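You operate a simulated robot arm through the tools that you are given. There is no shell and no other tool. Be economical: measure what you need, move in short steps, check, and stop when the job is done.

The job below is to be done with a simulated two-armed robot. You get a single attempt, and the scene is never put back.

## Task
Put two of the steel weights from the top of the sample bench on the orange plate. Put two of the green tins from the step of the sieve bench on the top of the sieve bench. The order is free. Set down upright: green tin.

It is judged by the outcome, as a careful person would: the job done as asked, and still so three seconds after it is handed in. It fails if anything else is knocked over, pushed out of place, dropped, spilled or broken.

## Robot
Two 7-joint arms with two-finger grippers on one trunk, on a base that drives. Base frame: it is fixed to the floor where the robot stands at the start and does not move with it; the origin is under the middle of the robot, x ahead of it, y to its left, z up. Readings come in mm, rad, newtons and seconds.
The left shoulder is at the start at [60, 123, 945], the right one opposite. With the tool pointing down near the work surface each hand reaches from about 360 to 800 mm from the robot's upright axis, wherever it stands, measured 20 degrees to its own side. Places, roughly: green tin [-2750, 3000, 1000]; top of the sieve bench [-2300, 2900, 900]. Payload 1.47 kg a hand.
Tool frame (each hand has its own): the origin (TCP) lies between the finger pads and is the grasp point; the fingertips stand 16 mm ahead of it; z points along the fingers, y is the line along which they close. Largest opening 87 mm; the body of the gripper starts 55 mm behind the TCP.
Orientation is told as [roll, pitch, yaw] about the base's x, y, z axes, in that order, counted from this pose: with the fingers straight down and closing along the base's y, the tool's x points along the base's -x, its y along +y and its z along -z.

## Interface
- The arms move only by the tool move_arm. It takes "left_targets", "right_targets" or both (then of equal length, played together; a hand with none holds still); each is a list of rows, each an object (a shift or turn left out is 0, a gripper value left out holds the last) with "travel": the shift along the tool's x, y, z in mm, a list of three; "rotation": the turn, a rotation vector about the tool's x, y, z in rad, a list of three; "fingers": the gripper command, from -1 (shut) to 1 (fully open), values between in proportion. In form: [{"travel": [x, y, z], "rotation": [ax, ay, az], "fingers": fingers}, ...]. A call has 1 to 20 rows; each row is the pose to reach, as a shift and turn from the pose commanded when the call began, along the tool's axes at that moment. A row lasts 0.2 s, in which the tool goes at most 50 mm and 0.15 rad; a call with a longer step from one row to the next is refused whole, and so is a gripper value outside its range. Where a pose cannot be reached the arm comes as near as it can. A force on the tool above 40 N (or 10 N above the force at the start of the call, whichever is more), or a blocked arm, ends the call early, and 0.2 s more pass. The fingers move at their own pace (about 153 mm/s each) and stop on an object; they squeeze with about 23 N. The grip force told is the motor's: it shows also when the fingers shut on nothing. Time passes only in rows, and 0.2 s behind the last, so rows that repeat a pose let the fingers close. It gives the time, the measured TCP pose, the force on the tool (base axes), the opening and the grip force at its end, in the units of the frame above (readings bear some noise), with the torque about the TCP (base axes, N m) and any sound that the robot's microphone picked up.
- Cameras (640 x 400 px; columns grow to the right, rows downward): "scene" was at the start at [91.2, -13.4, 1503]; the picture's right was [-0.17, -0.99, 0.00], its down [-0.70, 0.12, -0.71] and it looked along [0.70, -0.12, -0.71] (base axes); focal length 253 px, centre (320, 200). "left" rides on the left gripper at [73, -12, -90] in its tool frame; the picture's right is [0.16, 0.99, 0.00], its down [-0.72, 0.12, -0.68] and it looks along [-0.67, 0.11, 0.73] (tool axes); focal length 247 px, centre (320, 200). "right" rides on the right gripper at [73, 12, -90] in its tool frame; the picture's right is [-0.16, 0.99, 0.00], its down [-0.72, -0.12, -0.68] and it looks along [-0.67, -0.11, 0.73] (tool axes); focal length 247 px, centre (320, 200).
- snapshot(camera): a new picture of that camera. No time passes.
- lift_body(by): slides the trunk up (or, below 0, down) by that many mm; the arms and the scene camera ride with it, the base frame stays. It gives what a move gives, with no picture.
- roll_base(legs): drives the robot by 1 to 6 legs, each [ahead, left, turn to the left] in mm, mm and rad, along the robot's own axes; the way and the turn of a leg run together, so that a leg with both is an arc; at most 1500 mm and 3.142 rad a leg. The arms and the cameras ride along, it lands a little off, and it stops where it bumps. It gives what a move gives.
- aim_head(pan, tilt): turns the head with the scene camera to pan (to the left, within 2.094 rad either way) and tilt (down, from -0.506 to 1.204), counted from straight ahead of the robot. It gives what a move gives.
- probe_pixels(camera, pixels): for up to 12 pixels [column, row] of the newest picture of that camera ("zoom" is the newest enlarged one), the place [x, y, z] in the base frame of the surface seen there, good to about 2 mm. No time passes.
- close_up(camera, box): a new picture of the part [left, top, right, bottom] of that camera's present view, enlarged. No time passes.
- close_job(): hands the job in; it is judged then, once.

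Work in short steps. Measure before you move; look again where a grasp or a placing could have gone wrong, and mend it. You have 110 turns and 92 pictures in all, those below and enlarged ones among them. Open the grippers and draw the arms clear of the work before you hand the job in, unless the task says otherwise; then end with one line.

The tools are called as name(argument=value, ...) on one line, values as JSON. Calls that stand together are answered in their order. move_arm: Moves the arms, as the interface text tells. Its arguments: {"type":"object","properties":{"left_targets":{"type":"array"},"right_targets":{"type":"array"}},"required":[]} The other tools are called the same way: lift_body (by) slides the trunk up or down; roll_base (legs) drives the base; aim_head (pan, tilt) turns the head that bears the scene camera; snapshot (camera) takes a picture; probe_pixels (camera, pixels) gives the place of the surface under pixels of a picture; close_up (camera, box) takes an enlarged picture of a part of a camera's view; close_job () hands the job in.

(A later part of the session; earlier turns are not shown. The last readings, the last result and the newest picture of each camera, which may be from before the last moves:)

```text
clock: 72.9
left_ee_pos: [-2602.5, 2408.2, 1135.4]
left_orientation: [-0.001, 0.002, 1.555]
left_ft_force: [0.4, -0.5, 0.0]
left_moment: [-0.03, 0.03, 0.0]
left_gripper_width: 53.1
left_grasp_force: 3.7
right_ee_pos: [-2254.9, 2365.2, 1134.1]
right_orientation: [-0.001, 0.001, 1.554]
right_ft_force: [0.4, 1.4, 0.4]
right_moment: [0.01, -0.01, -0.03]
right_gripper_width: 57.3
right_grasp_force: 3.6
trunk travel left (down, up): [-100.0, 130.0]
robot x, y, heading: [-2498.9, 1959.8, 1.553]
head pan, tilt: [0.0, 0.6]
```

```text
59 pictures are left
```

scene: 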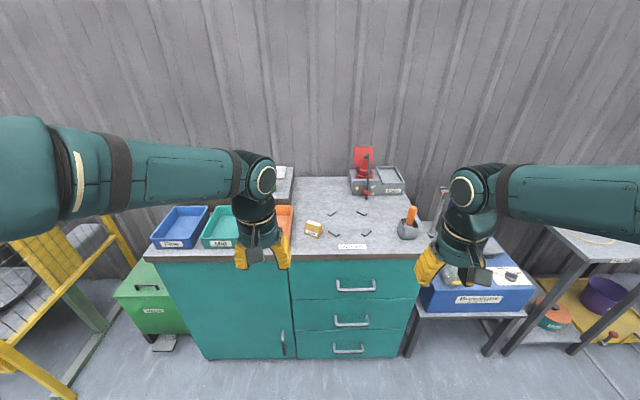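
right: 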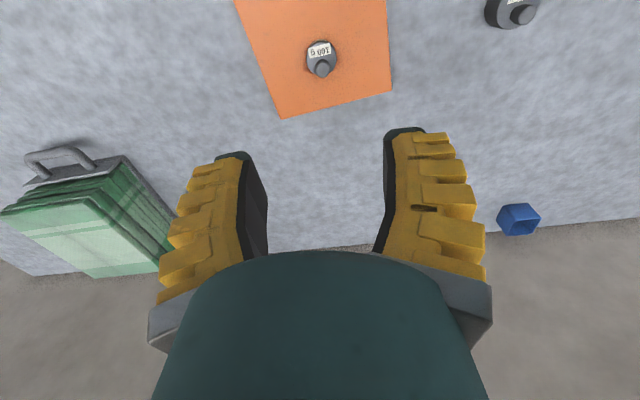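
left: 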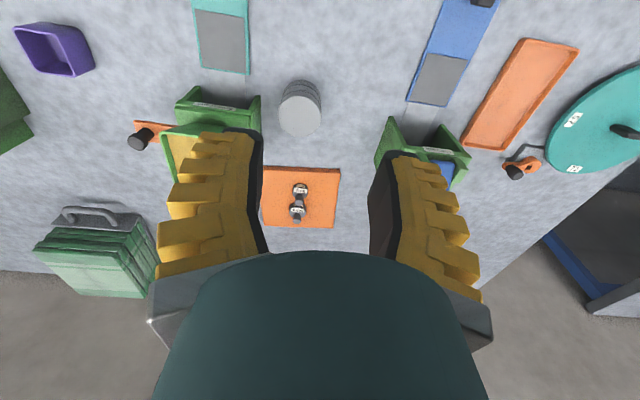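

The bench lies ahead, the tins hidden by the left arm. I take enlargements and probe the free area and step.

close_up(camera="scene", box=[140, 140, 440, 270])

close_up(camera="left", box=[0, 0, 640, 400])

probe_pixels(camera="scene", pixels=[[285, 190], [280, 172], [335, 240], [350, 200], [415, 252], [320, 185], [292, 252], [333, 214], [365, 213], [313, 228], [350, 246], [408, 230]])

```text
2.13 times, centred on (290, 205) of scene
```

zoom: 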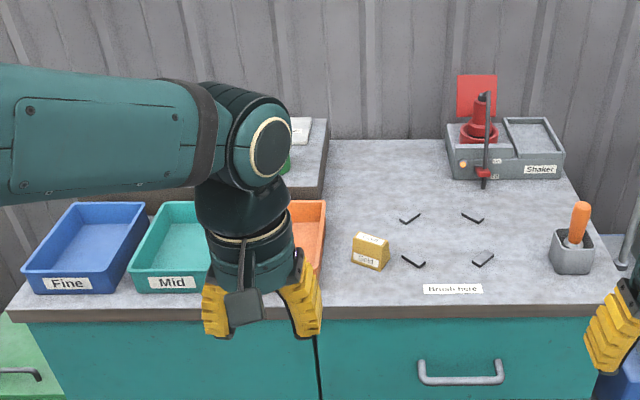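

```text
1.00 times, centred on (320, 200) of left (not enlarged: the box is as wide or as high as the picture)
```

zoom: 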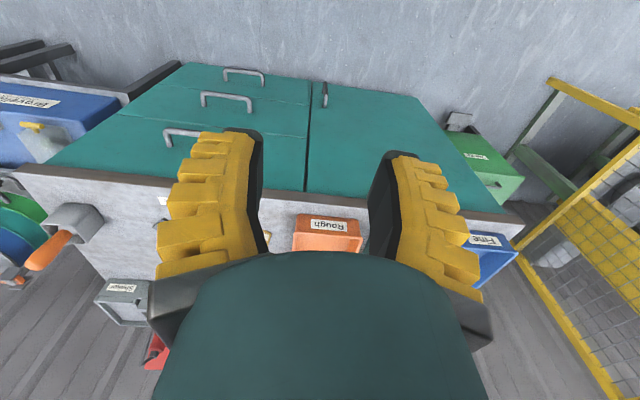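

```text
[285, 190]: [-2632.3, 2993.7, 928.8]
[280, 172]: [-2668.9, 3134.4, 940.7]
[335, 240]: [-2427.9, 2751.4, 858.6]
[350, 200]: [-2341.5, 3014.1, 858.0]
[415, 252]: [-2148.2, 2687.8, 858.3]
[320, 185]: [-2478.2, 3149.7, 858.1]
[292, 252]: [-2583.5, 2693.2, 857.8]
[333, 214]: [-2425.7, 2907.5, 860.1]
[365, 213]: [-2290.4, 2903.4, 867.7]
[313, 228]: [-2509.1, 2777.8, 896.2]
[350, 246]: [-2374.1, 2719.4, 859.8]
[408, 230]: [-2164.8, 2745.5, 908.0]
```

Bench top is z≈858; the corner marks are a reserved "Brush here" spot, so free space behind/beside it will do. I drive ahead 345 mm (base front then still clear of the cabinet), and look with the left camera.

roll_base(legs=[[345, 0, 0.016]])

snapshot(camera="left")

snapshot(camera="scene")

```text
clock: 75.1
left_ee_pos: [-2608.8, 2753.0, 1135.5]
left_orientation: [-0.001, 0.001, 1.572]
left_ft_force: [0.3, 0.3, -0.2]
left_moment: [0.0, 0.0, -0.04]
left_gripper_width: 53.3
left_grasp_force: 3.6
right_ee_pos: [-2260.6, 2716.2, 1132.9]
right_orientation: [-0.001, 0.0, 1.572]
right_ft_force: [0.1, 0.3, 0.0]
right_moment: [-0.02, 0.01, -0.01]
right_gripper_width: 57.3
right_grasp_force: 3.7
trunk travel left (down, up): [-100.0, 130.0]
robot x, y, heading: [-2493.8, 2302.0, 1.574]
head pan, tilt: [0.0, 0.6]
```

```text
56 pictures are left
```

left: 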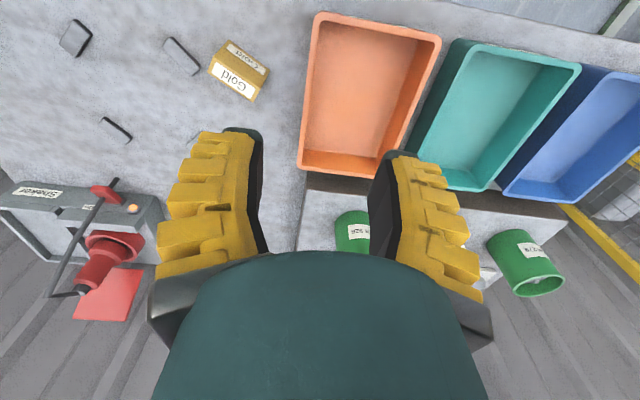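

```text
55 pictures are left
```

scene: 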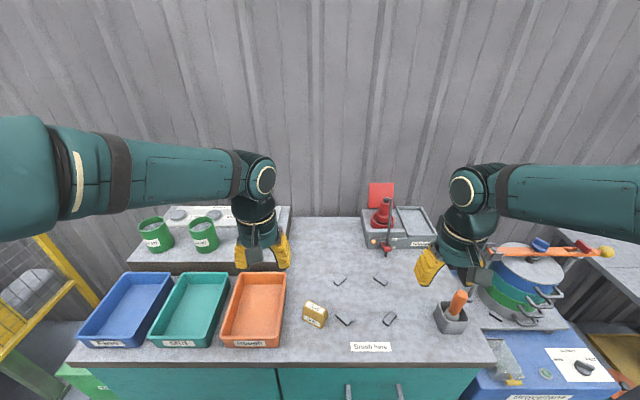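

Tins at (155,234), (204,233) and a third behind the gripper at (248,~240). I enlarge and probe them.

close_up(camera="scene", box=[120, 190, 320, 300])

probe_pixels(camera="scene", pixels=[[138, 228], [169, 220], [154, 225], [153, 219], [190, 228], [217, 226], [204, 223], [203, 236], [152, 240], [204, 248], [235, 222], [284, 230]])

```text
3.20 times, centred on (220, 245) of scene
```

zoom: 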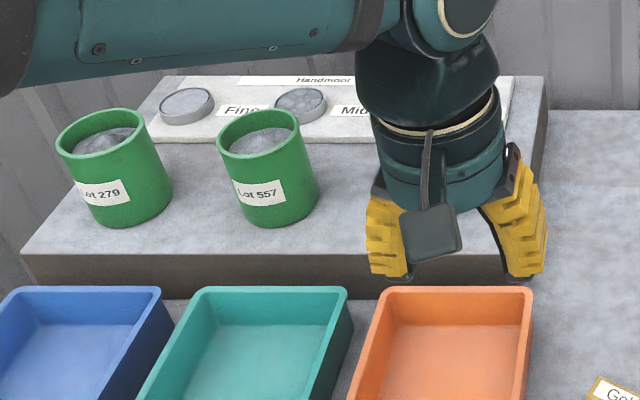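

```text
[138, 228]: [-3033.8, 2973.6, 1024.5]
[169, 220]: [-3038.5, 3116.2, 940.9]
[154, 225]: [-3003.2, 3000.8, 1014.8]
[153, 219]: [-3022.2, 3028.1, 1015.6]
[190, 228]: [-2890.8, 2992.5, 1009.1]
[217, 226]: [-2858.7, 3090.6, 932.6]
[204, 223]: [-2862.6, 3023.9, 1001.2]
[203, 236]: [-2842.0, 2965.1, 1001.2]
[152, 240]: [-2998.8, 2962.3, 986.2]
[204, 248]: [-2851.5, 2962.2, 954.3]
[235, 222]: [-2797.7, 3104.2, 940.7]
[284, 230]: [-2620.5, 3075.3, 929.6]
```

The tins hold granules, so I must keep them level and gentle. I shift the left hand 60 mm left and up a little for a view of the right-hand tin.

move_arm(left_targets=[{"travel": [0, 40, -10]}, {"travel": [-30, 80, -20]}, {"travel": [-60, 100, -20]}])

snapshot(camera="left")

close_up(camera="scene", box=[120, 190, 320, 300])

```text
refused: row 2 steps farther than a row can; nothing moved
```

```text
53 pictures are left
```

left: 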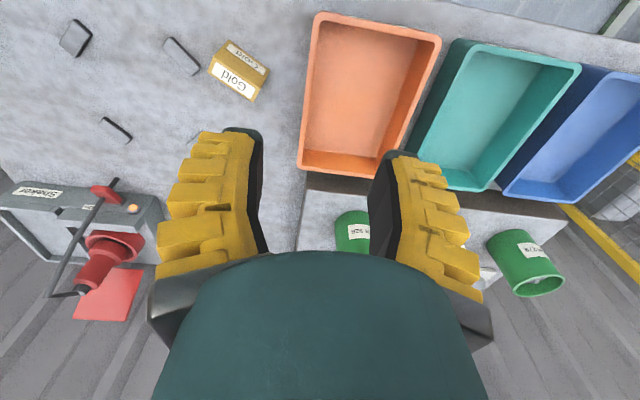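

```text
3.20 times, centred on (220, 245) of scene
```

zoom: 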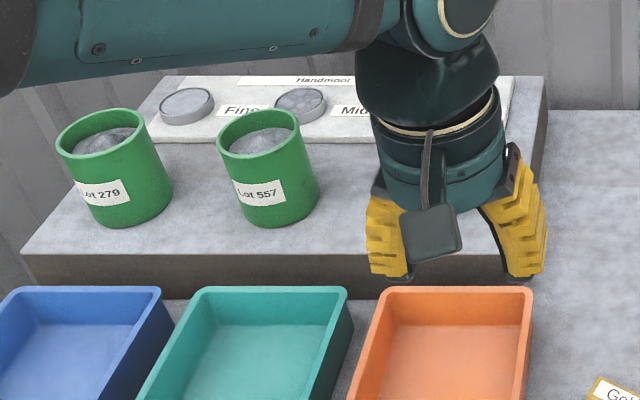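

The step was too long and refused. I instead move the left hand 160 mm to the right so the scene camera sees the tins, opening the fingers.

move_arm(left_targets=[{"travel": [0, -40, 0], "fingers": 1}, {"travel": [0, -80, 0]}, {"travel": [0, -120, 0]}, {"travel": [0, -160, 0]}])

close_up(camera="scene", box=[120, 180, 320, 305])

snapshot(camera="left")

```text
clock: 76.1
left_ee_pos: [-2446.5, 2751.4, 1137.6]
left_orientation: [0.0, 0.002, 1.572]
left_ft_force: [0.3, -0.4, -0.7]
left_moment: [0.0, 0.01, 0.03]
left_gripper_width: 86.8
left_grasp_force: 0.0
right_ee_pos: [-2260.0, 2715.9, 1133.3]
right_orientation: [0.001, -0.001, 1.57]
right_ft_force: [-0.7, 0.3, 0.2]
right_moment: [0.01, 0.01, -0.01]
right_gripper_width: 57.5
right_grasp_force: 3.1
trunk travel left (down, up): [-100.0, 130.0]
robot x, y, heading: [-2495.6, 2298.1, 1.579]
head pan, tilt: [0.0, 0.6]
```

```text
3.20 times, centred on (220, 242) of scene
```

zoom: 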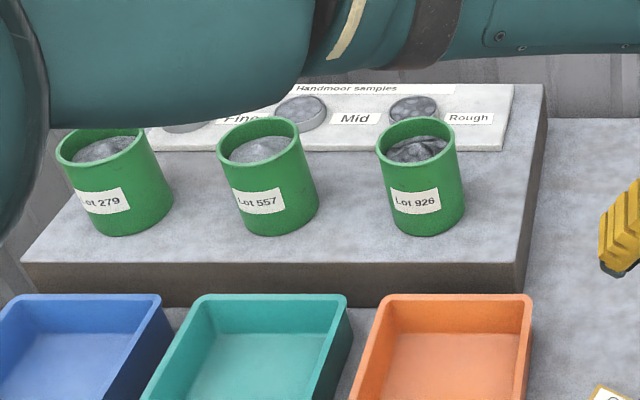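

```text
50 pictures are left
```

left: 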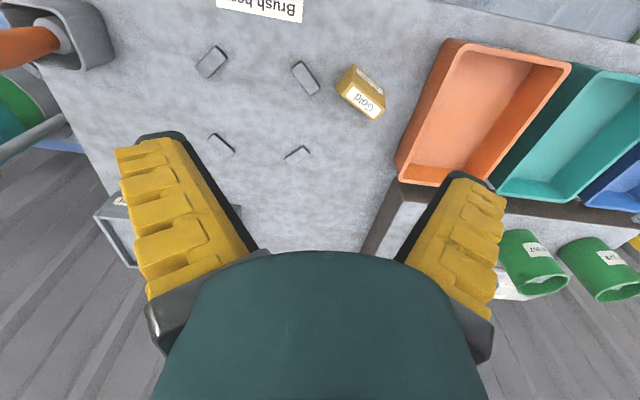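

Lots 926 and 557 are the easiest. I probe their rims, walls and bases in the zoom.

probe_pixels(camera="zoom", pixels=[[379, 150], [451, 138], [418, 119], [425, 165], [429, 232], [415, 150], [219, 150], [298, 137], [258, 119], [264, 165], [275, 228], [260, 150]])

```text
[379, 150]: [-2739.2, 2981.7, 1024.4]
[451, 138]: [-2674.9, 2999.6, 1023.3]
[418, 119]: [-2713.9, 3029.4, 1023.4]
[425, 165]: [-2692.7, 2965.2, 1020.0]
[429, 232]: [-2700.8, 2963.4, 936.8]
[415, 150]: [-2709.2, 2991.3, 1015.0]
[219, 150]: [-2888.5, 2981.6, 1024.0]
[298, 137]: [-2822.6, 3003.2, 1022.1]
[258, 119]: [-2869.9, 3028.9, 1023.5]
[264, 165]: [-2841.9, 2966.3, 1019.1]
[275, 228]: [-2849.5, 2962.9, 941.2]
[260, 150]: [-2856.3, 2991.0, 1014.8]
```

Tin 926 is centred at about (−2706,2997), r 34, rim 1024; tin 557 at (−2856,2997). I bring the left hand over tin 926 at height, and also probe the clutter at right.

move_arm(left_targets=[{"travel": [-31, 32, 0]}, {"travel": [-62, 65, 0]}, {"travel": [-93, 98, 0]}, {"travel": [-124, 130, 0]}, {"travel": [-155, 163, 0]}, {"travel": [-186, 195, 0]}, {"travel": [-217, 228, 0]}, {"travel": [-246, 260, 0]}, {"travel": [-246, 260, 30]}, {"travel": [-246, 260, 50]}])

snapshot(camera="left")

snapshot(camera="scene")

probe_pixels(camera="scene", pixels=[[550, 250], [605, 252], [540, 242], [364, 235], [370, 185], [386, 220], [330, 230], [345, 320], [380, 280]])

```text
clock: 78.3
left_ee_pos: [-2708.2, 2999.8, 1084.7]
left_orientation: [0.0, 0.0, 1.572]
left_ft_force: [0.5, -0.5, 0.7]
left_moment: [0.0, 0.01, -0.01]
left_gripper_width: 87.1
left_grasp_force: 0.0
right_ee_pos: [-2260.1, 2715.7, 1133.8]
right_orientation: [0.0, -0.001, 1.571]
right_ft_force: [0.5, 0.2, -0.1]
right_moment: [0.0, 0.0, -0.02]
right_gripper_width: 57.3
right_grasp_force: 3.7
trunk travel left (down, up): [-100.0, 130.0]
robot x, y, heading: [-2495.2, 2301.7, 1.576]
head pan, tilt: [0.0, 0.6]
```

```text
49 pictures are left
```

left: 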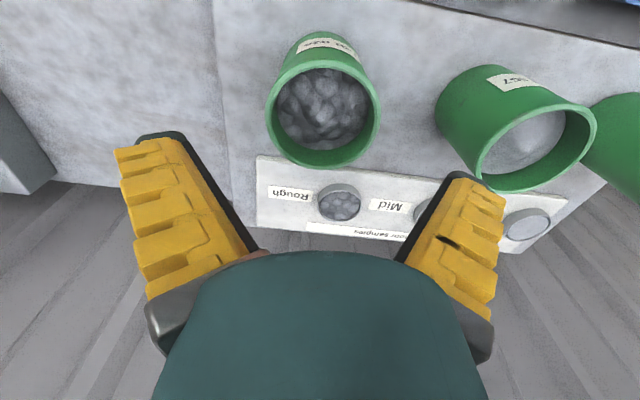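

```text
48 pictures are left
```

scene: 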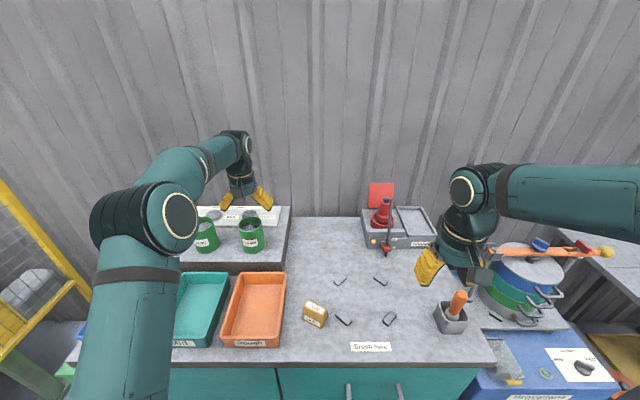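

```text
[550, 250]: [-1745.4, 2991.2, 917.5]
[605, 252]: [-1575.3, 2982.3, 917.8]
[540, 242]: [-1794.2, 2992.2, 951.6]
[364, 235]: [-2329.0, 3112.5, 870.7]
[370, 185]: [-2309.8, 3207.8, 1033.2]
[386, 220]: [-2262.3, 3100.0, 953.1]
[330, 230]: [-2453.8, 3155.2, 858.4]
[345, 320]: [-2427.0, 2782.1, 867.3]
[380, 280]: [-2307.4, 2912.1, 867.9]
```

Clearances at right are fine. I verify the tin's rim in the left picture: points (268,115), (379,112), (322,165), (318,60).

probe_pixels(camera="left", pixels=[[270, 118], [377, 112], [323, 162], [313, 65], [320, 110], [440, 115], [225, 200]])

```text
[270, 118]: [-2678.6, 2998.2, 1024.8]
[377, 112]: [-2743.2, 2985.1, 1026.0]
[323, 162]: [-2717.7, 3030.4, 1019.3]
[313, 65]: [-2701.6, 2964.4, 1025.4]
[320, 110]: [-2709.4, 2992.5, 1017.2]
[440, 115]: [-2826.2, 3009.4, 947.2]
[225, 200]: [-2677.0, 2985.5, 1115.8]
```

Tin centre ≈(−2710,2997), matching the hand within 2–3 mm. I descend 102 mm to TCP z≈982 and close.

move_arm(left_targets=[{"travel": [2, 2, 30]}, {"travel": [2, 2, 60]}, {"travel": [2, 2, 85]}, {"travel": [2, 2, 102]}, {"travel": [2, 2, 102], "fingers": 0.4}, {"travel": [2, 2, 102], "fingers": -1}, {"travel": [2, 2, 102]}, {"travel": [2, 2, 102]}])

snapshot(camera="left")

```text
clock: 80.1
left_ee_pos: [-2708.6, 2996.1, 987.9]
left_orientation: [0.0, -0.005, 1.573]
left_ft_force: [-0.7, 8.2, 29.6]
left_moment: [-0.47, 0.0, -0.06]
left_gripper_width: 80.9
left_grasp_force: 23.3
right_ee_pos: [-2260.6, 2713.9, 1133.5]
right_orientation: [0.0, -0.001, 1.57]
right_ft_force: [0.1, 0.4, 0.5]
right_moment: [-0.02, -0.01, 0.01]
right_gripper_width: 57.5
right_grasp_force: 4.0
trunk travel left (down, up): [-100.0, 130.0]
robot x, y, heading: [-2495.1, 2303.1, 1.568]
head pan, tilt: [0.0, 0.6]
```

```text
47 pictures are left
```

left: 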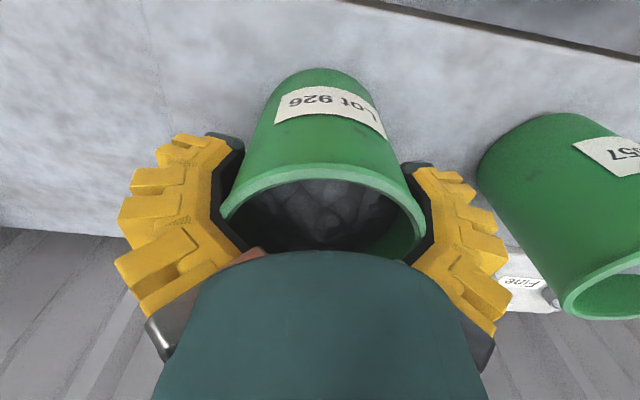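

There is 30 N upward force and the width reads 80.9 mm: the knuckles bear on the rim. I open, rise 14 mm and re-grip higher.

move_arm(left_targets=[{"travel": [0, 0, -4], "fingers": 1}, {"travel": [0, 0, -14]}, {"travel": [0, 0, -20]}])

snapshot(camera="left")

probe_pixels(camera="left", pixels=[[320, 165], [225, 215], [420, 215], [322, 175], [210, 150], [420, 180], [320, 100]])

```text
clock: 80.9
left_ee_pos: [-2710.7, 2996.3, 1003.5]
left_orientation: [0.001, 0.003, 1.57]
left_ft_force: [0.3, -0.5, 0.0]
left_moment: [0.02, 0.02, 0.03]
left_gripper_width: 87.0
left_grasp_force: 0.0
right_ee_pos: [-2260.5, 2716.7, 1133.0]
right_orientation: [0.001, -0.003, 1.571]
right_ft_force: [-0.4, -0.6, 0.6]
right_moment: [0.0, -0.02, 0.02]
right_gripper_width: 57.4
right_grasp_force: 4.1
trunk travel left (down, up): [-100.0, 130.0]
robot x, y, heading: [-2495.5, 2299.3, 1.572]
head pan, tilt: [0.0, 0.6]
```

```text
46 pictures are left
```

left: 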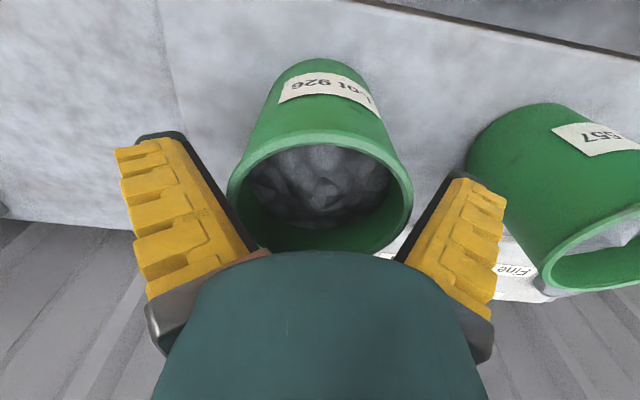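

```text
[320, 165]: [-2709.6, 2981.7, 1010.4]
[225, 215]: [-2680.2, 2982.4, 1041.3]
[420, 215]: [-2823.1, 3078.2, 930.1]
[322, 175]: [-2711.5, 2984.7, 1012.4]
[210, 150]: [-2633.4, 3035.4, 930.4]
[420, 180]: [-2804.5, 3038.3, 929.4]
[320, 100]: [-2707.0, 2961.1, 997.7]
```

The finger faces slope inward toward the root, which explains the contact. From z≈1003 I lower 4 mm and close, then read the force.

move_arm(left_targets=[{"travel": [0, 0, 4]}, {"travel": [0, 0, 4], "fingers": 0.5}, {"travel": [0, 0, 4], "fingers": -1}, {"travel": [0, 0, 4]}, {"travel": [0, 0, 4]}, {"travel": [0, 0, 4]}])

snapshot(camera="left")

```text
clock: 82.3
left_ee_pos: [-2709.6, 2995.0, 1002.4]
left_orientation: [-0.001, -0.001, 1.574]
left_ft_force: [0.1, -2.4, 8.5]
left_moment: [0.19, -0.03, 0.0]
left_gripper_width: 77.2
left_grasp_force: 23.0
right_ee_pos: [-2259.8, 2714.6, 1134.1]
right_orientation: [0.0, -0.001, 1.572]
right_ft_force: [-0.3, 1.3, 0.3]
right_moment: [0.04, -0.01, 0.0]
right_gripper_width: 57.5
right_grasp_force: 3.0
trunk travel left (down, up): [-100.0, 130.0]
robot x, y, heading: [-2494.5, 2307.1, 1.574]
head pan, tilt: [0.0, 0.6]
```

```text
45 pictures are left
```

left: 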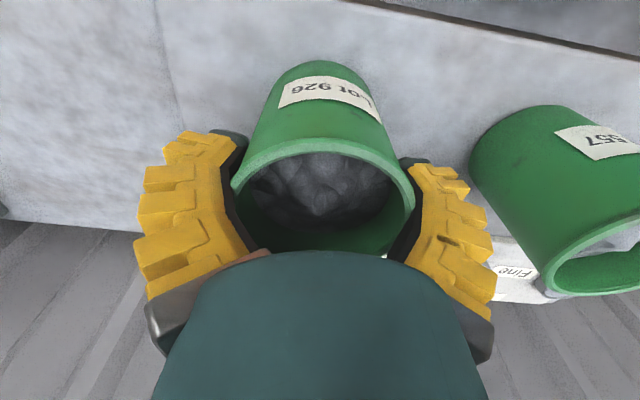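

The fingers wrap the upper wall with 8.5 N reaction. I lift 15 mm slowly and check for slip.

move_arm(left_targets=[{"travel": [0, 0, -3]}, {"travel": [0, 0, -7]}, {"travel": [0, 0, -11]}, {"travel": [0, 0, -15]}, {"travel": [0, 0, -15]}])

snapshot(camera="left")

probe_pixels(camera="left", pixels=[[318, 145], [320, 70], [320, 190], [325, 62]])

close_up(camera="scene", box=[170, 150, 320, 280])

```text
clock: 83.5
left_ee_pos: [-2711.1, 2996.9, 1015.6]
left_orientation: [-0.001, 0.0, 1.574]
left_ft_force: [0.1, -0.8, -2.6]
left_moment: [-0.02, -0.02, 0.0]
left_gripper_width: 71.6
left_grasp_force: 23.1
right_ee_pos: [-2260.2, 2716.9, 1134.5]
right_orientation: [0.001, -0.001, 1.571]
right_ft_force: [-0.5, -0.7, 0.4]
right_moment: [0.0, -0.02, 0.01]
right_gripper_width: 57.5
right_grasp_force: 3.5
trunk travel left (down, up): [-100.0, 130.0]
robot x, y, heading: [-2495.2, 2304.2, 1.574]
head pan, tilt: [0.0, 0.6]
```

```text
44 pictures are left
```

left: 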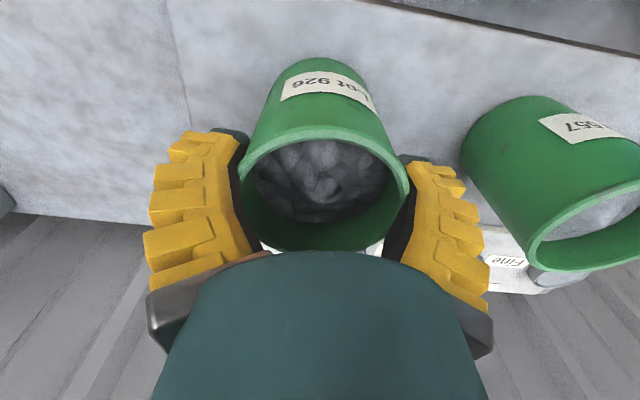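

```text
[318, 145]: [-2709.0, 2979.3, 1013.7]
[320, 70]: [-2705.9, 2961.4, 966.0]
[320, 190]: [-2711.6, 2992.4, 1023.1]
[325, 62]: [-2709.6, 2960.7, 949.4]
```

```text
3.08 times, centred on (245, 215) of scene
```

zoom: 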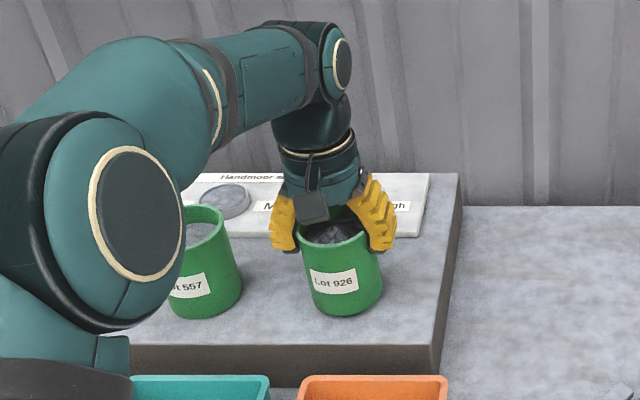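

The tin appears lifted, but the width shrank to 71.6. I hold a second to see whether it slides, then probe its rim.

move_arm(left_targets=[{"travel": [0, 0, 0]}, {"travel": [0, 0, 0]}, {"travel": [0, 0, 0]}, {"travel": [0, 0, 0]}, {"travel": [0, 0, 0]}])

snapshot(camera="left")

probe_pixels(camera="left", pixels=[[318, 130], [320, 134], [320, 190], [325, 62], [240, 185], [408, 180], [320, 250]])

```text
clock: 84.7
left_ee_pos: [-2710.1, 2996.7, 1014.2]
left_orientation: [0.0, 0.001, 1.572]
left_ft_force: [-0.3, 0.3, -3.0]
left_moment: [0.02, 0.02, 0.01]
left_gripper_width: 71.4
left_grasp_force: 22.9
right_ee_pos: [-2260.7, 2716.0, 1133.3]
right_orientation: [0.0, -0.001, 1.572]
right_ft_force: [-0.2, 0.1, -0.2]
right_moment: [0.02, 0.0, -0.01]
right_gripper_width: 57.3
right_grasp_force: 4.0
trunk travel left (down, up): [-100.0, 130.0]
robot x, y, heading: [-2498.8, 2302.9, 1.57]
head pan, tilt: [0.0, 0.6]
```

```text
42 pictures are left
```

left: 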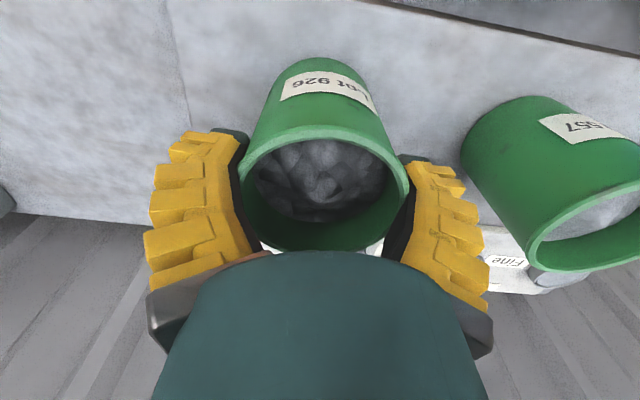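

```text
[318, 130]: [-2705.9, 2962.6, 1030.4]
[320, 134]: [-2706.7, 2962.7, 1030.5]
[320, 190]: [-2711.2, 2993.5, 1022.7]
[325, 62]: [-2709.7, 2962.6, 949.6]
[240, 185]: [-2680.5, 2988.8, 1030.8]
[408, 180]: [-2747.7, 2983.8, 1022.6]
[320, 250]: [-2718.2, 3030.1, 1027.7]
```

The rim is at 1030, stable after settling (stopped slipping). I lift 20 mm more and carry it gently right to about x −2400.

move_arm(left_targets=[{"travel": [0, 0, -5]}, {"travel": [0, 0, -12]}, {"travel": [0, 0, -20]}, {"travel": [0, -8, -24]}, {"travel": [0, -22, -24]}, {"travel": [0, -42, -24]}, {"travel": [0, -68, -24]}, {"travel": [0, -96, -24]}, {"travel": [0, -124, -24]}, {"travel": [0, -152, -24]}, {"travel": [0, -180, -24]}, {"travel": [0, -208, -24]}, {"travel": [0, -236, -24]}, {"travel": [0, -262, -24]}, {"travel": [0, -284, -24]}, {"travel": [0, -299, -24]}, {"travel": [0, -308, -24]}, {"travel": [0, -310, -24]}])

snapshot(camera="left")

snapshot(camera="scene")

```text
clock: 88.5
left_ee_pos: [-2400.4, 2995.6, 1039.2]
left_orientation: [0.0, 0.001, 1.572]
left_ft_force: [0.4, 0.5, -1.9]
left_moment: [-0.01, -0.03, 0.01]
left_gripper_width: 71.2
left_grasp_force: 23.0
right_ee_pos: [-2261.0, 2716.1, 1133.2]
right_orientation: [0.002, 0.002, 1.569]
right_ft_force: [-1.2, -0.2, -0.2]
right_moment: [0.02, -0.01, 0.02]
right_gripper_width: 57.1
right_grasp_force: 4.1
trunk travel left (down, up): [-100.0, 130.0]
robot x, y, heading: [-2498.9, 2305.8, 1.576]
head pan, tilt: [0.0, 0.6]
```

```text
41 pictures are left
```

left: 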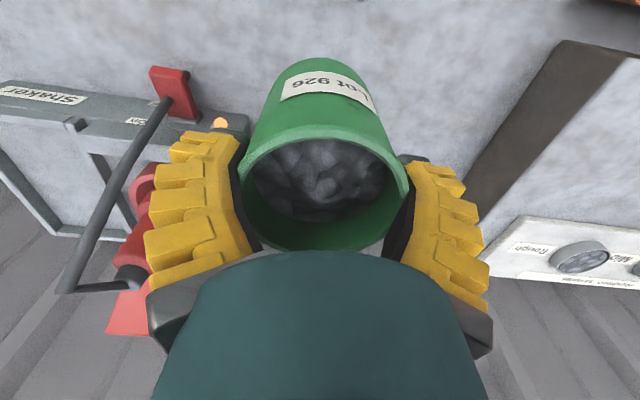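

```text
40 pictures are left
```

scene: 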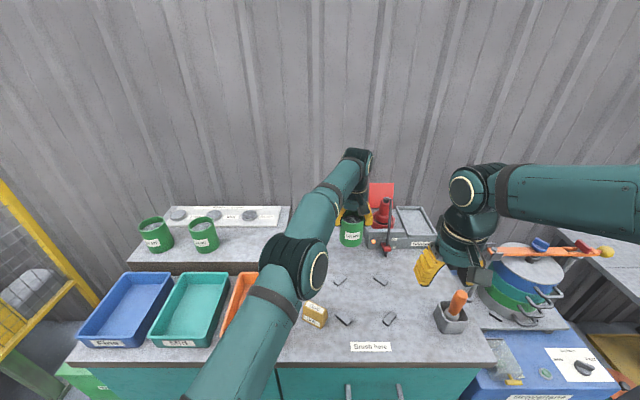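

The tin is above the free spot near the shaker's lever. I probe the lever, the shaker's corner and the tin for clearances before lowering.

probe_pixels(camera="left", pixels=[[175, 90], [150, 120], [220, 123], [240, 125], [320, 132], [325, 64], [170, 150], [130, 260], [260, 60]])

```text
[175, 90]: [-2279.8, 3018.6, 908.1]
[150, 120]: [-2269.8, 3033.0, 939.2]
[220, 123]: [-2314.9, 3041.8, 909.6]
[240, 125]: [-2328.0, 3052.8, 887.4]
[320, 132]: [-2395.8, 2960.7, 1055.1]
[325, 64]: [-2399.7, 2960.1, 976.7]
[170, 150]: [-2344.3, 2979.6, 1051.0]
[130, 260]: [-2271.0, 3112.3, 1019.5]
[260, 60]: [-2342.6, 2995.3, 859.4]
```

Clear of the shaker (front y≈3040, x≥−2330). I shift 12 mm left and 12 mm nearer while lowering 98 mm, base then ~4 mm above the top.

move_arm(left_targets=[{"travel": [4, 4, 6]}, {"travel": [8, 8, 18]}, {"travel": [12, 12, 36]}, {"travel": [12, 12, 56]}, {"travel": [12, 12, 74]}, {"travel": [12, 12, 88]}, {"travel": [12, 12, 95]}, {"travel": [12, 12, 98]}, {"travel": [12, 12, 98]}])

snapshot(camera="left")

probe_pixels(camera="left", pixels=[[320, 132], [240, 185], [408, 180], [320, 190], [290, 50], [325, 55]])

```text
clock: 90.5
left_ee_pos: [-2413.6, 2984.4, 940.3]
left_orientation: [0.001, 0.0, 1.572]
left_ft_force: [-0.5, 0.8, -3.4]
left_moment: [-0.04, 0.02, -0.01]
left_gripper_width: 70.7
left_grasp_force: 23.3
right_ee_pos: [-2261.0, 2716.1, 1133.4]
right_orientation: [0.0, -0.001, 1.57]
right_ft_force: [0.0, 0.7, -0.5]
right_moment: [-0.03, 0.04, 0.04]
right_gripper_width: 57.3
right_grasp_force: 3.4
trunk travel left (down, up): [-100.0, 130.0]
robot x, y, heading: [-2492.4, 2304.2, 1.577]
head pan, tilt: [0.0, 0.6]
```

```text
39 pictures are left
```

left: 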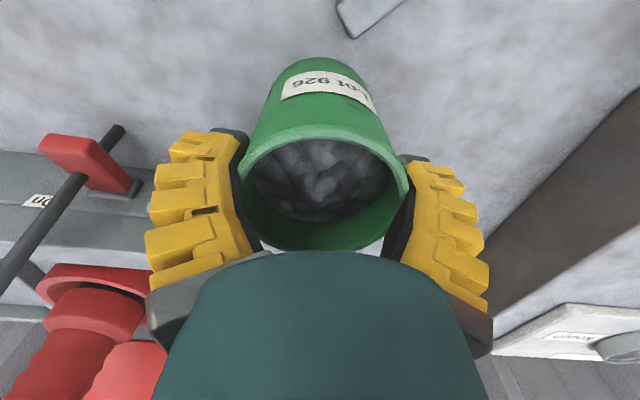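

```text
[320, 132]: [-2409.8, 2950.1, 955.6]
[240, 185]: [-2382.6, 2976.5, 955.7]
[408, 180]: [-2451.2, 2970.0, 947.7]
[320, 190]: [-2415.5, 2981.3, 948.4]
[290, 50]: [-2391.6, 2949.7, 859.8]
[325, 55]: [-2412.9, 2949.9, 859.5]
```

Rim at 955.6 puts the base ~3 mm above the top. I lower 4 mm, then open and rise slowly.

move_arm(left_targets=[{"travel": [0, 0, 2]}, {"travel": [0, 0, 4]}, {"travel": [0, 0, 4]}, {"travel": [0, 0, 4], "fingers": 0.75}, {"travel": [0, 0, 4], "fingers": 0.9}, {"travel": [0, 0, 4]}, {"travel": [0, 0, -6]}, {"travel": [0, 0, -20]}, {"travel": [0, 0, -45]}, {"travel": [0, 0, -80]}, {"travel": [0, 0, -120]}, {"travel": [0, 0, -165]}])

snapshot(camera="left")

```text
clock: 93.1
left_ee_pos: [-2412.1, 2983.7, 1104.3]
left_orientation: [0.0, 0.002, 1.571]
left_ft_force: [0.3, -0.5, 0.5]
left_moment: [0.02, 0.02, 0.0]
left_gripper_width: 83.6
left_grasp_force: 0.6
right_ee_pos: [-2261.0, 2715.9, 1133.4]
right_orientation: [-0.001, 0.0, 1.571]
right_ft_force: [0.1, -0.1, 0.5]
right_moment: [-0.03, 0.03, 0.02]
right_gripper_width: 57.4
right_grasp_force: 3.8
trunk travel left (down, up): [-100.0, 130.0]
robot x, y, heading: [-2492.8, 2300.3, 1.572]
head pan, tilt: [0.0, 0.6]
```

```text
38 pictures are left
```

left: 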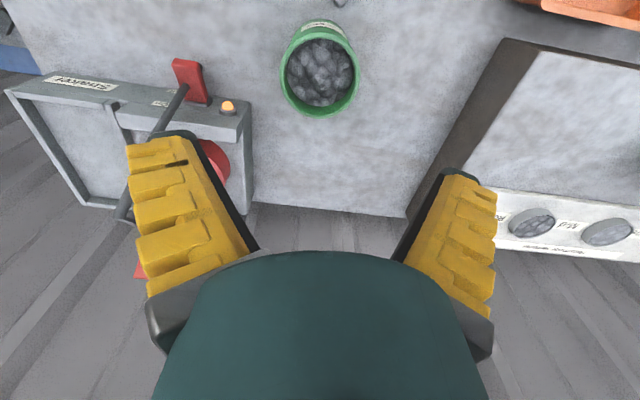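

Tin 926 stands upright at (320,75). Before strafing left for tin 557, I probe the yellow cage on that side.

probe_pixels(camera="scene", pixels=[[20, 200], [60, 240], [92, 292], [45, 300], [10, 340], [190, 228], [290, 262], [289, 232]])

```text
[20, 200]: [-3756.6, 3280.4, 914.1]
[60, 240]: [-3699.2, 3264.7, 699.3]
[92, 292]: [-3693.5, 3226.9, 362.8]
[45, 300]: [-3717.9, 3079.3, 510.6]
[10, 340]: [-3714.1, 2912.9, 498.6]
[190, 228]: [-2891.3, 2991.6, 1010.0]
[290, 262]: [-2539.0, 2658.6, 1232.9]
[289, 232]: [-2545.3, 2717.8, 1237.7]
```

The cage is at x≈−3700, far off. I strafe 150 mm left with the hand high.

roll_base(legs=[[0, 150, 0]])

```text
clock: 95.1
left_ee_pos: [-2559.9, 2984.7, 1104.9]
left_orientation: [0.001, 0.0, 1.572]
left_ft_force: [0.0, 0.9, -0.3]
left_moment: [0.03, -0.04, -0.01]
left_gripper_width: 83.9
left_grasp_force: 0.8
right_ee_pos: [-2408.7, 2717.1, 1134.1]
right_orientation: [-0.001, -0.002, 1.574]
right_ft_force: [-0.4, -0.5, 0.2]
right_moment: [0.01, 0.0, 0.01]
right_gripper_width: 57.5
right_grasp_force: 3.5
trunk travel left (down, up): [-100.0, 130.0]
robot x, y, heading: [-2641.4, 2304.6, 1.578]
head pan, tilt: [0.0, 0.6]
```

Now I take the left hand over tin 557 at (−2858,2997), opening fully.

move_arm(left_targets=[{"travel": [0, 40, 0], "fingers": 1}, {"travel": [0, 85, 0]}, {"travel": [-5, 130, 0]}, {"travel": [-10, 175, 0]}, {"travel": [-12, 220, 0]}, {"travel": [-12, 262, 0]}, {"travel": [-12, 298, 0]}, {"travel": [-12, 298, 20]}])

snapshot(camera="left")

```text
clock: 96.9
left_ee_pos: [-2857.7, 2997.8, 1085.0]
left_orientation: [-0.001, 0.001, 1.57]
left_ft_force: [-0.4, 0.5, -0.2]
left_moment: [-0.01, 0.0, 0.0]
left_gripper_width: 87.2
left_grasp_force: 0.0
right_ee_pos: [-2407.1, 2716.1, 1133.1]
right_orientation: [0.0, 0.0, 1.57]
right_ft_force: [-0.5, 0.1, -0.3]
right_moment: [-0.02, 0.02, 0.0]
right_gripper_width: 57.0
right_grasp_force: 3.6
trunk travel left (down, up): [-100.0, 130.0]
robot x, y, heading: [-2644.0, 2306.1, 1.575]
head pan, tilt: [0.0, 0.6]
```

```text
37 pictures are left
```

left: 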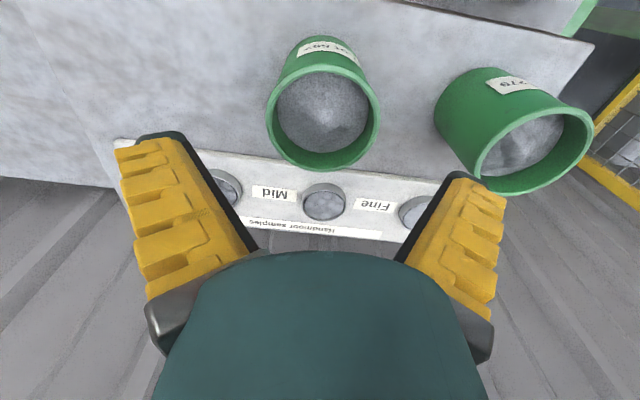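

Same view as for the first tin, so the alignment is good. I descend 78 mm to z≈1007 and close.

move_arm(left_targets=[{"travel": [1, 2, 30]}, {"travel": [1, 2, 55]}, {"travel": [1, 2, 78]}, {"travel": [1, 2, 78], "fingers": 0.6}, {"travel": [1, 2, 78], "fingers": -1}, {"travel": [1, 2, 78]}, {"travel": [1, 2, 78]}, {"travel": [1, 2, 78]}])

snapshot(camera="left")

```text
clock: 98.7
left_ee_pos: [-2859.7, 2995.8, 1008.1]
left_orientation: [-0.001, -0.004, 1.572]
left_ft_force: [-2.9, 2.4, 6.1]
left_moment: [-0.16, 0.17, -0.09]
left_gripper_width: 72.7
left_grasp_force: 22.8
right_ee_pos: [-2407.4, 2716.2, 1133.4]
right_orientation: [0.0, 0.001, 1.57]
right_ft_force: [-1.1, -0.1, -0.1]
right_moment: [-0.01, -0.02, -0.03]
right_gripper_width: 57.4
right_grasp_force: 3.5
trunk travel left (down, up): [-100.0, 130.0]
robot x, y, heading: [-2640.7, 2303.3, 1.577]
head pan, tilt: [0.0, 0.6]
```

```text
36 pictures are left
```

left: 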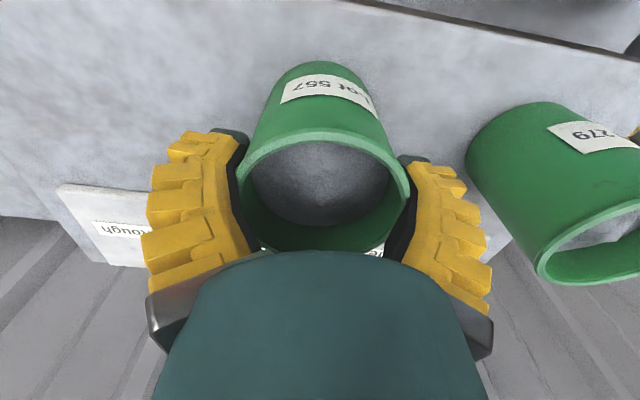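

Grip looks like the first tin's stable one (72.7 mm). I lift slowly 15 mm and check the rim.

move_arm(left_targets=[{"travel": [0, 0, -3]}, {"travel": [0, 0, -7]}, {"travel": [0, 0, -11]}, {"travel": [0, 0, -15]}, {"travel": [0, 0, -15]}, {"travel": [0, 0, -15]}, {"travel": [0, 0, -15]}])

snapshot(camera="left")

probe_pixels(camera="left", pixels=[[320, 134], [320, 190], [240, 185], [408, 180], [320, 248]])

```text
clock: 100.3
left_ee_pos: [-2859.8, 2995.9, 1022.8]
left_orientation: [-0.001, -0.001, 1.573]
left_ft_force: [-0.2, 0.5, -2.8]
left_moment: [-0.01, 0.02, 0.02]
left_gripper_width: 70.9
left_grasp_force: 23.3
right_ee_pos: [-2407.2, 2716.0, 1134.0]
right_orientation: [-0.002, -0.001, 1.571]
right_ft_force: [-0.2, -0.7, 0.3]
right_moment: [-0.03, 0.01, 0.01]
right_gripper_width: 57.4
right_grasp_force: 3.4
trunk travel left (down, up): [-100.0, 130.0]
robot x, y, heading: [-2642.5, 2304.1, 1.574]
head pan, tilt: [0.0, 0.6]
```

```text
35 pictures are left
```

left: 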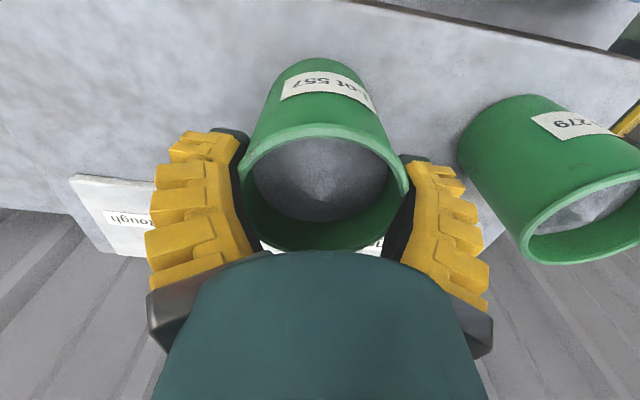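

```text
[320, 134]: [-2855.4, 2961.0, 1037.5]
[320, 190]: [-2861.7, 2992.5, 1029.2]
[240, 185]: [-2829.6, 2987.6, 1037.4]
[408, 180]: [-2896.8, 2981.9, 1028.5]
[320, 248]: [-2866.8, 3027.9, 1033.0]
```

Held firmly. I lift 12 mm more and carry it gently right to x≈−2518.

move_arm(left_targets=[{"travel": [0, 0, -5]}, {"travel": [0, -4, -12]}, {"travel": [0, -14, -16]}, {"travel": [0, -30, -16]}, {"travel": [0, -52, -16]}, {"travel": [0, -78, -16]}, {"travel": [0, -106, -16]}, {"travel": [0, -134, -16]}, {"travel": [0, -162, -16]}, {"travel": [0, -190, -16]}, {"travel": [2, -218, -16]}, {"travel": [4, -246, -16]}, {"travel": [6, -274, -16]}, {"travel": [8, -300, -16]}, {"travel": [10, -320, -16]}, {"travel": [11, -334, -16]}, {"travel": [11, -341, -16]}, {"travel": [11, -342, -16]}])

snapshot(camera="left")

snapshot(camera="scene")

```text
clock: 104.1
left_ee_pos: [-2516.5, 2984.0, 1038.5]
left_orientation: [0.001, 0.0, 1.574]
left_ft_force: [-0.1, -0.2, -3.3]
left_moment: [0.01, 0.02, -0.04]
left_gripper_width: 70.4
left_grasp_force: 23.5
right_ee_pos: [-2406.7, 2715.9, 1134.6]
right_orientation: [-0.001, 0.001, 1.57]
right_ft_force: [-0.3, 1.2, -0.4]
right_moment: [0.02, 0.03, 0.02]
right_gripper_width: 57.4
right_grasp_force: 3.8
trunk travel left (down, up): [-100.0, 130.0]
robot x, y, heading: [-2638.5, 2302.7, 1.577]
head pan, tilt: [0.0, 0.6]
```

```text
34 pictures are left
```

left: 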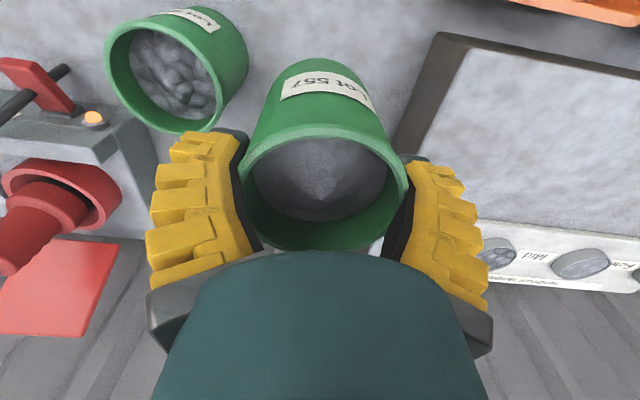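

```text
33 pictures are left
```

scene: 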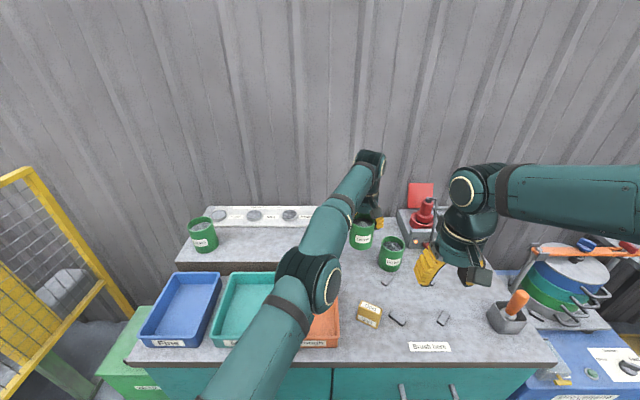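

I probe the step's right edge and tin 926's rim for side clearances before lowering.

probe_pixels(camera="left", pixels=[[425, 110], [445, 60], [470, 50], [430, 155], [240, 75], [215, 110], [185, 160], [170, 230], [470, 230], [320, 134]])

```text
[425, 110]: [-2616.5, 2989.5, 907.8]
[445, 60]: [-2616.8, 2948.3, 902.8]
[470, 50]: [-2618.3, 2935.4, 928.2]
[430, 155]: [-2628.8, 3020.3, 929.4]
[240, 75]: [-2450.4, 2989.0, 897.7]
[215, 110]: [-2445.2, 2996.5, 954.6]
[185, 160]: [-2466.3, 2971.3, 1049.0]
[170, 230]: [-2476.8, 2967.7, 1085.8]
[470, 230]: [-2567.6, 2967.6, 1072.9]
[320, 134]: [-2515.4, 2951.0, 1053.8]
```

Step edge is x=−2616 and tin 926's edge −2446, so I centre at −2531 and lower 98 mm.

move_arm(left_targets=[{"travel": [0, 8, 2]}, {"travel": [0, 15, 10]}, {"travel": [0, 15, 26]}, {"travel": [0, 15, 46]}, {"travel": [0, 15, 66]}, {"travel": [0, 15, 83]}, {"travel": [0, 15, 94]}, {"travel": [0, 15, 98]}, {"travel": [0, 15, 98]}])

snapshot(camera="left")

probe_pixels(camera="left", pixels=[[320, 134], [240, 185], [408, 180], [320, 190], [325, 50]])

```text
clock: 106.1
left_ee_pos: [-2525.7, 2997.7, 941.6]
left_orientation: [0.001, 0.002, 1.573]
left_ft_force: [0.3, -0.8, -3.1]
left_moment: [0.0, -0.01, -0.02]
left_gripper_width: 70.4
left_grasp_force: 23.1
left hand out of reach, approached as far as the arm can: row 2, 3, 4, 5, 6, 7, 8, 9
right_ee_pos: [-2407.5, 2715.6, 1132.8]
right_orientation: [0.001, 0.0, 1.572]
right_ft_force: [-0.1, -0.2, -0.3]
right_moment: [0.01, 0.03, -0.02]
right_gripper_width: 57.5
right_grasp_force: 3.9
trunk travel left (down, up): [-100.0, 130.0]
robot x, y, heading: [-2643.4, 2304.3, 1.573]
head pan, tilt: [0.0, 0.6]
```

```text
32 pictures are left
```

left: 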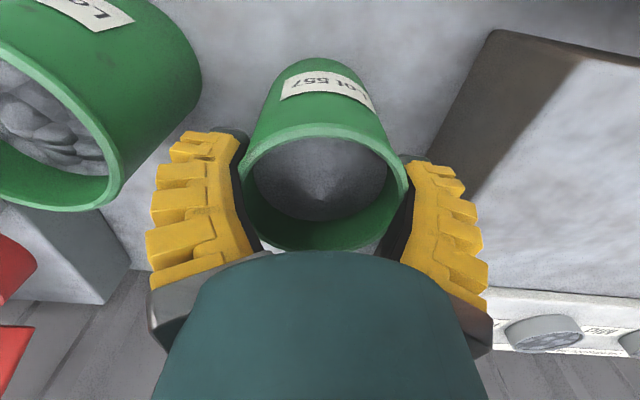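

```text
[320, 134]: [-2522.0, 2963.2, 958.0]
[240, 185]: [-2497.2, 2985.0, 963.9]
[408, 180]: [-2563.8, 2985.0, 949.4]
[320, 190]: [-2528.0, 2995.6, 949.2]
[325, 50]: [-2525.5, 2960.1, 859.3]
```

The arm is near a limit (it settled 14 mm farther back), but the spot is still clear. The base is ~5 mm above the top; I lower in small steps and read the pose.

move_arm(left_targets=[{"travel": [0, 0, 1]}, {"travel": [0, 0, 3]}, {"travel": [0, 0, 3]}])

```text
clock: 106.9
left_ee_pos: [-2526.3, 2997.0, 941.3]
left_orientation: [-0.002, -0.003, 1.574]
left_ft_force: [0.8, 0.3, 8.7]
left_moment: [-0.13, 0.27, 0.05]
left_gripper_width: 70.4
left_grasp_force: 23.2
right_ee_pos: [-2407.1, 2715.2, 1134.6]
right_orientation: [0.0, -0.003, 1.57]
right_ft_force: [0.6, -0.1, 0.2]
right_moment: [0.02, 0.04, -0.01]
right_gripper_width: 57.4
right_grasp_force: 3.1
trunk travel left (down, up): [-100.0, 130.0]
robot x, y, heading: [-2641.1, 2301.5, 1.574]
head pan, tilt: [0.0, 0.6]
```

Contact already (8.7 N). I look closely to see whether the tin is level or touching something.

close_up(camera="left", box=[200, 30, 440, 260])

probe_pixels(camera="zoom", pixels=[[230, 270], [330, 262], [420, 275], [180, 310], [490, 310], [170, 360], [545, 370], [330, 565], [230, 540], [430, 540]])

close_up(camera="scene", box=[320, 190, 440, 290])

```text
1.74 times, centred on (320, 145) of left
```

zoom: 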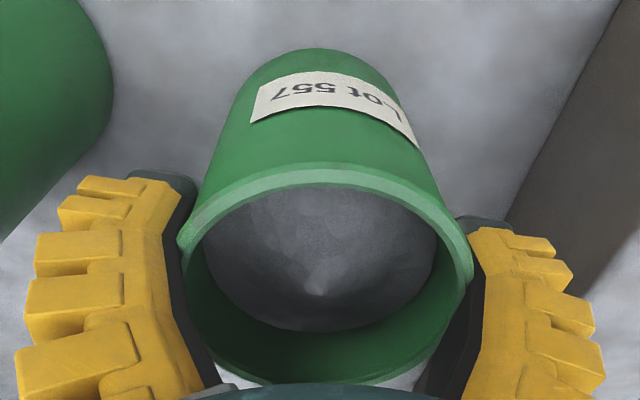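

```text
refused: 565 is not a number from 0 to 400
```

```text
4.00 times, centred on (380, 240) of scene
```

zoom: 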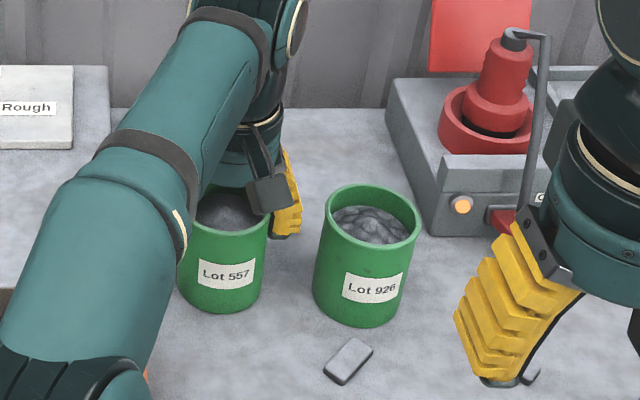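

It seems to stand on the bench top. I re-take the left enlarged view and probe the rim's four sides.

close_up(camera="left", box=[200, 30, 440, 260])

probe_pixels(camera="zoom", pixels=[[320, 175], [260, 180], [390, 183], [205, 215], [440, 222], [187, 250], [464, 265], [320, 378], [260, 374], [380, 372], [320, 60]])

```text
1.74 times, centred on (320, 145) of left
```

zoom: 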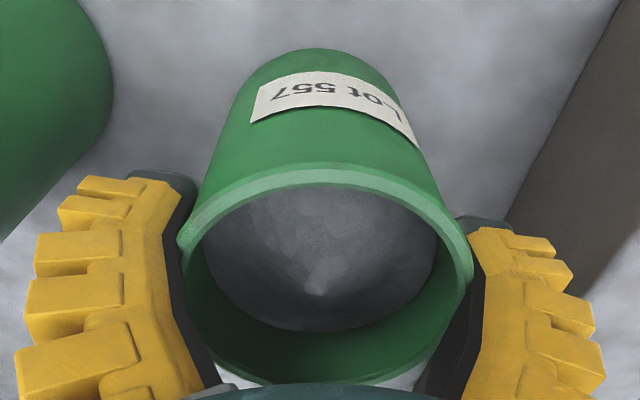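

```text
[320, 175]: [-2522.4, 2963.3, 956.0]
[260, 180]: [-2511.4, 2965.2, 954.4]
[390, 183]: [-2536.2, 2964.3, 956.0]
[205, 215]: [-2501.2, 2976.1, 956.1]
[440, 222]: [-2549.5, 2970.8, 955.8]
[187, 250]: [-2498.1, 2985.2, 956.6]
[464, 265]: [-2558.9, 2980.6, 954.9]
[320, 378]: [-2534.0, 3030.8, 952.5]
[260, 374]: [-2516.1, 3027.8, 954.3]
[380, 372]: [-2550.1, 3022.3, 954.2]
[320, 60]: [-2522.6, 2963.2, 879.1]
```

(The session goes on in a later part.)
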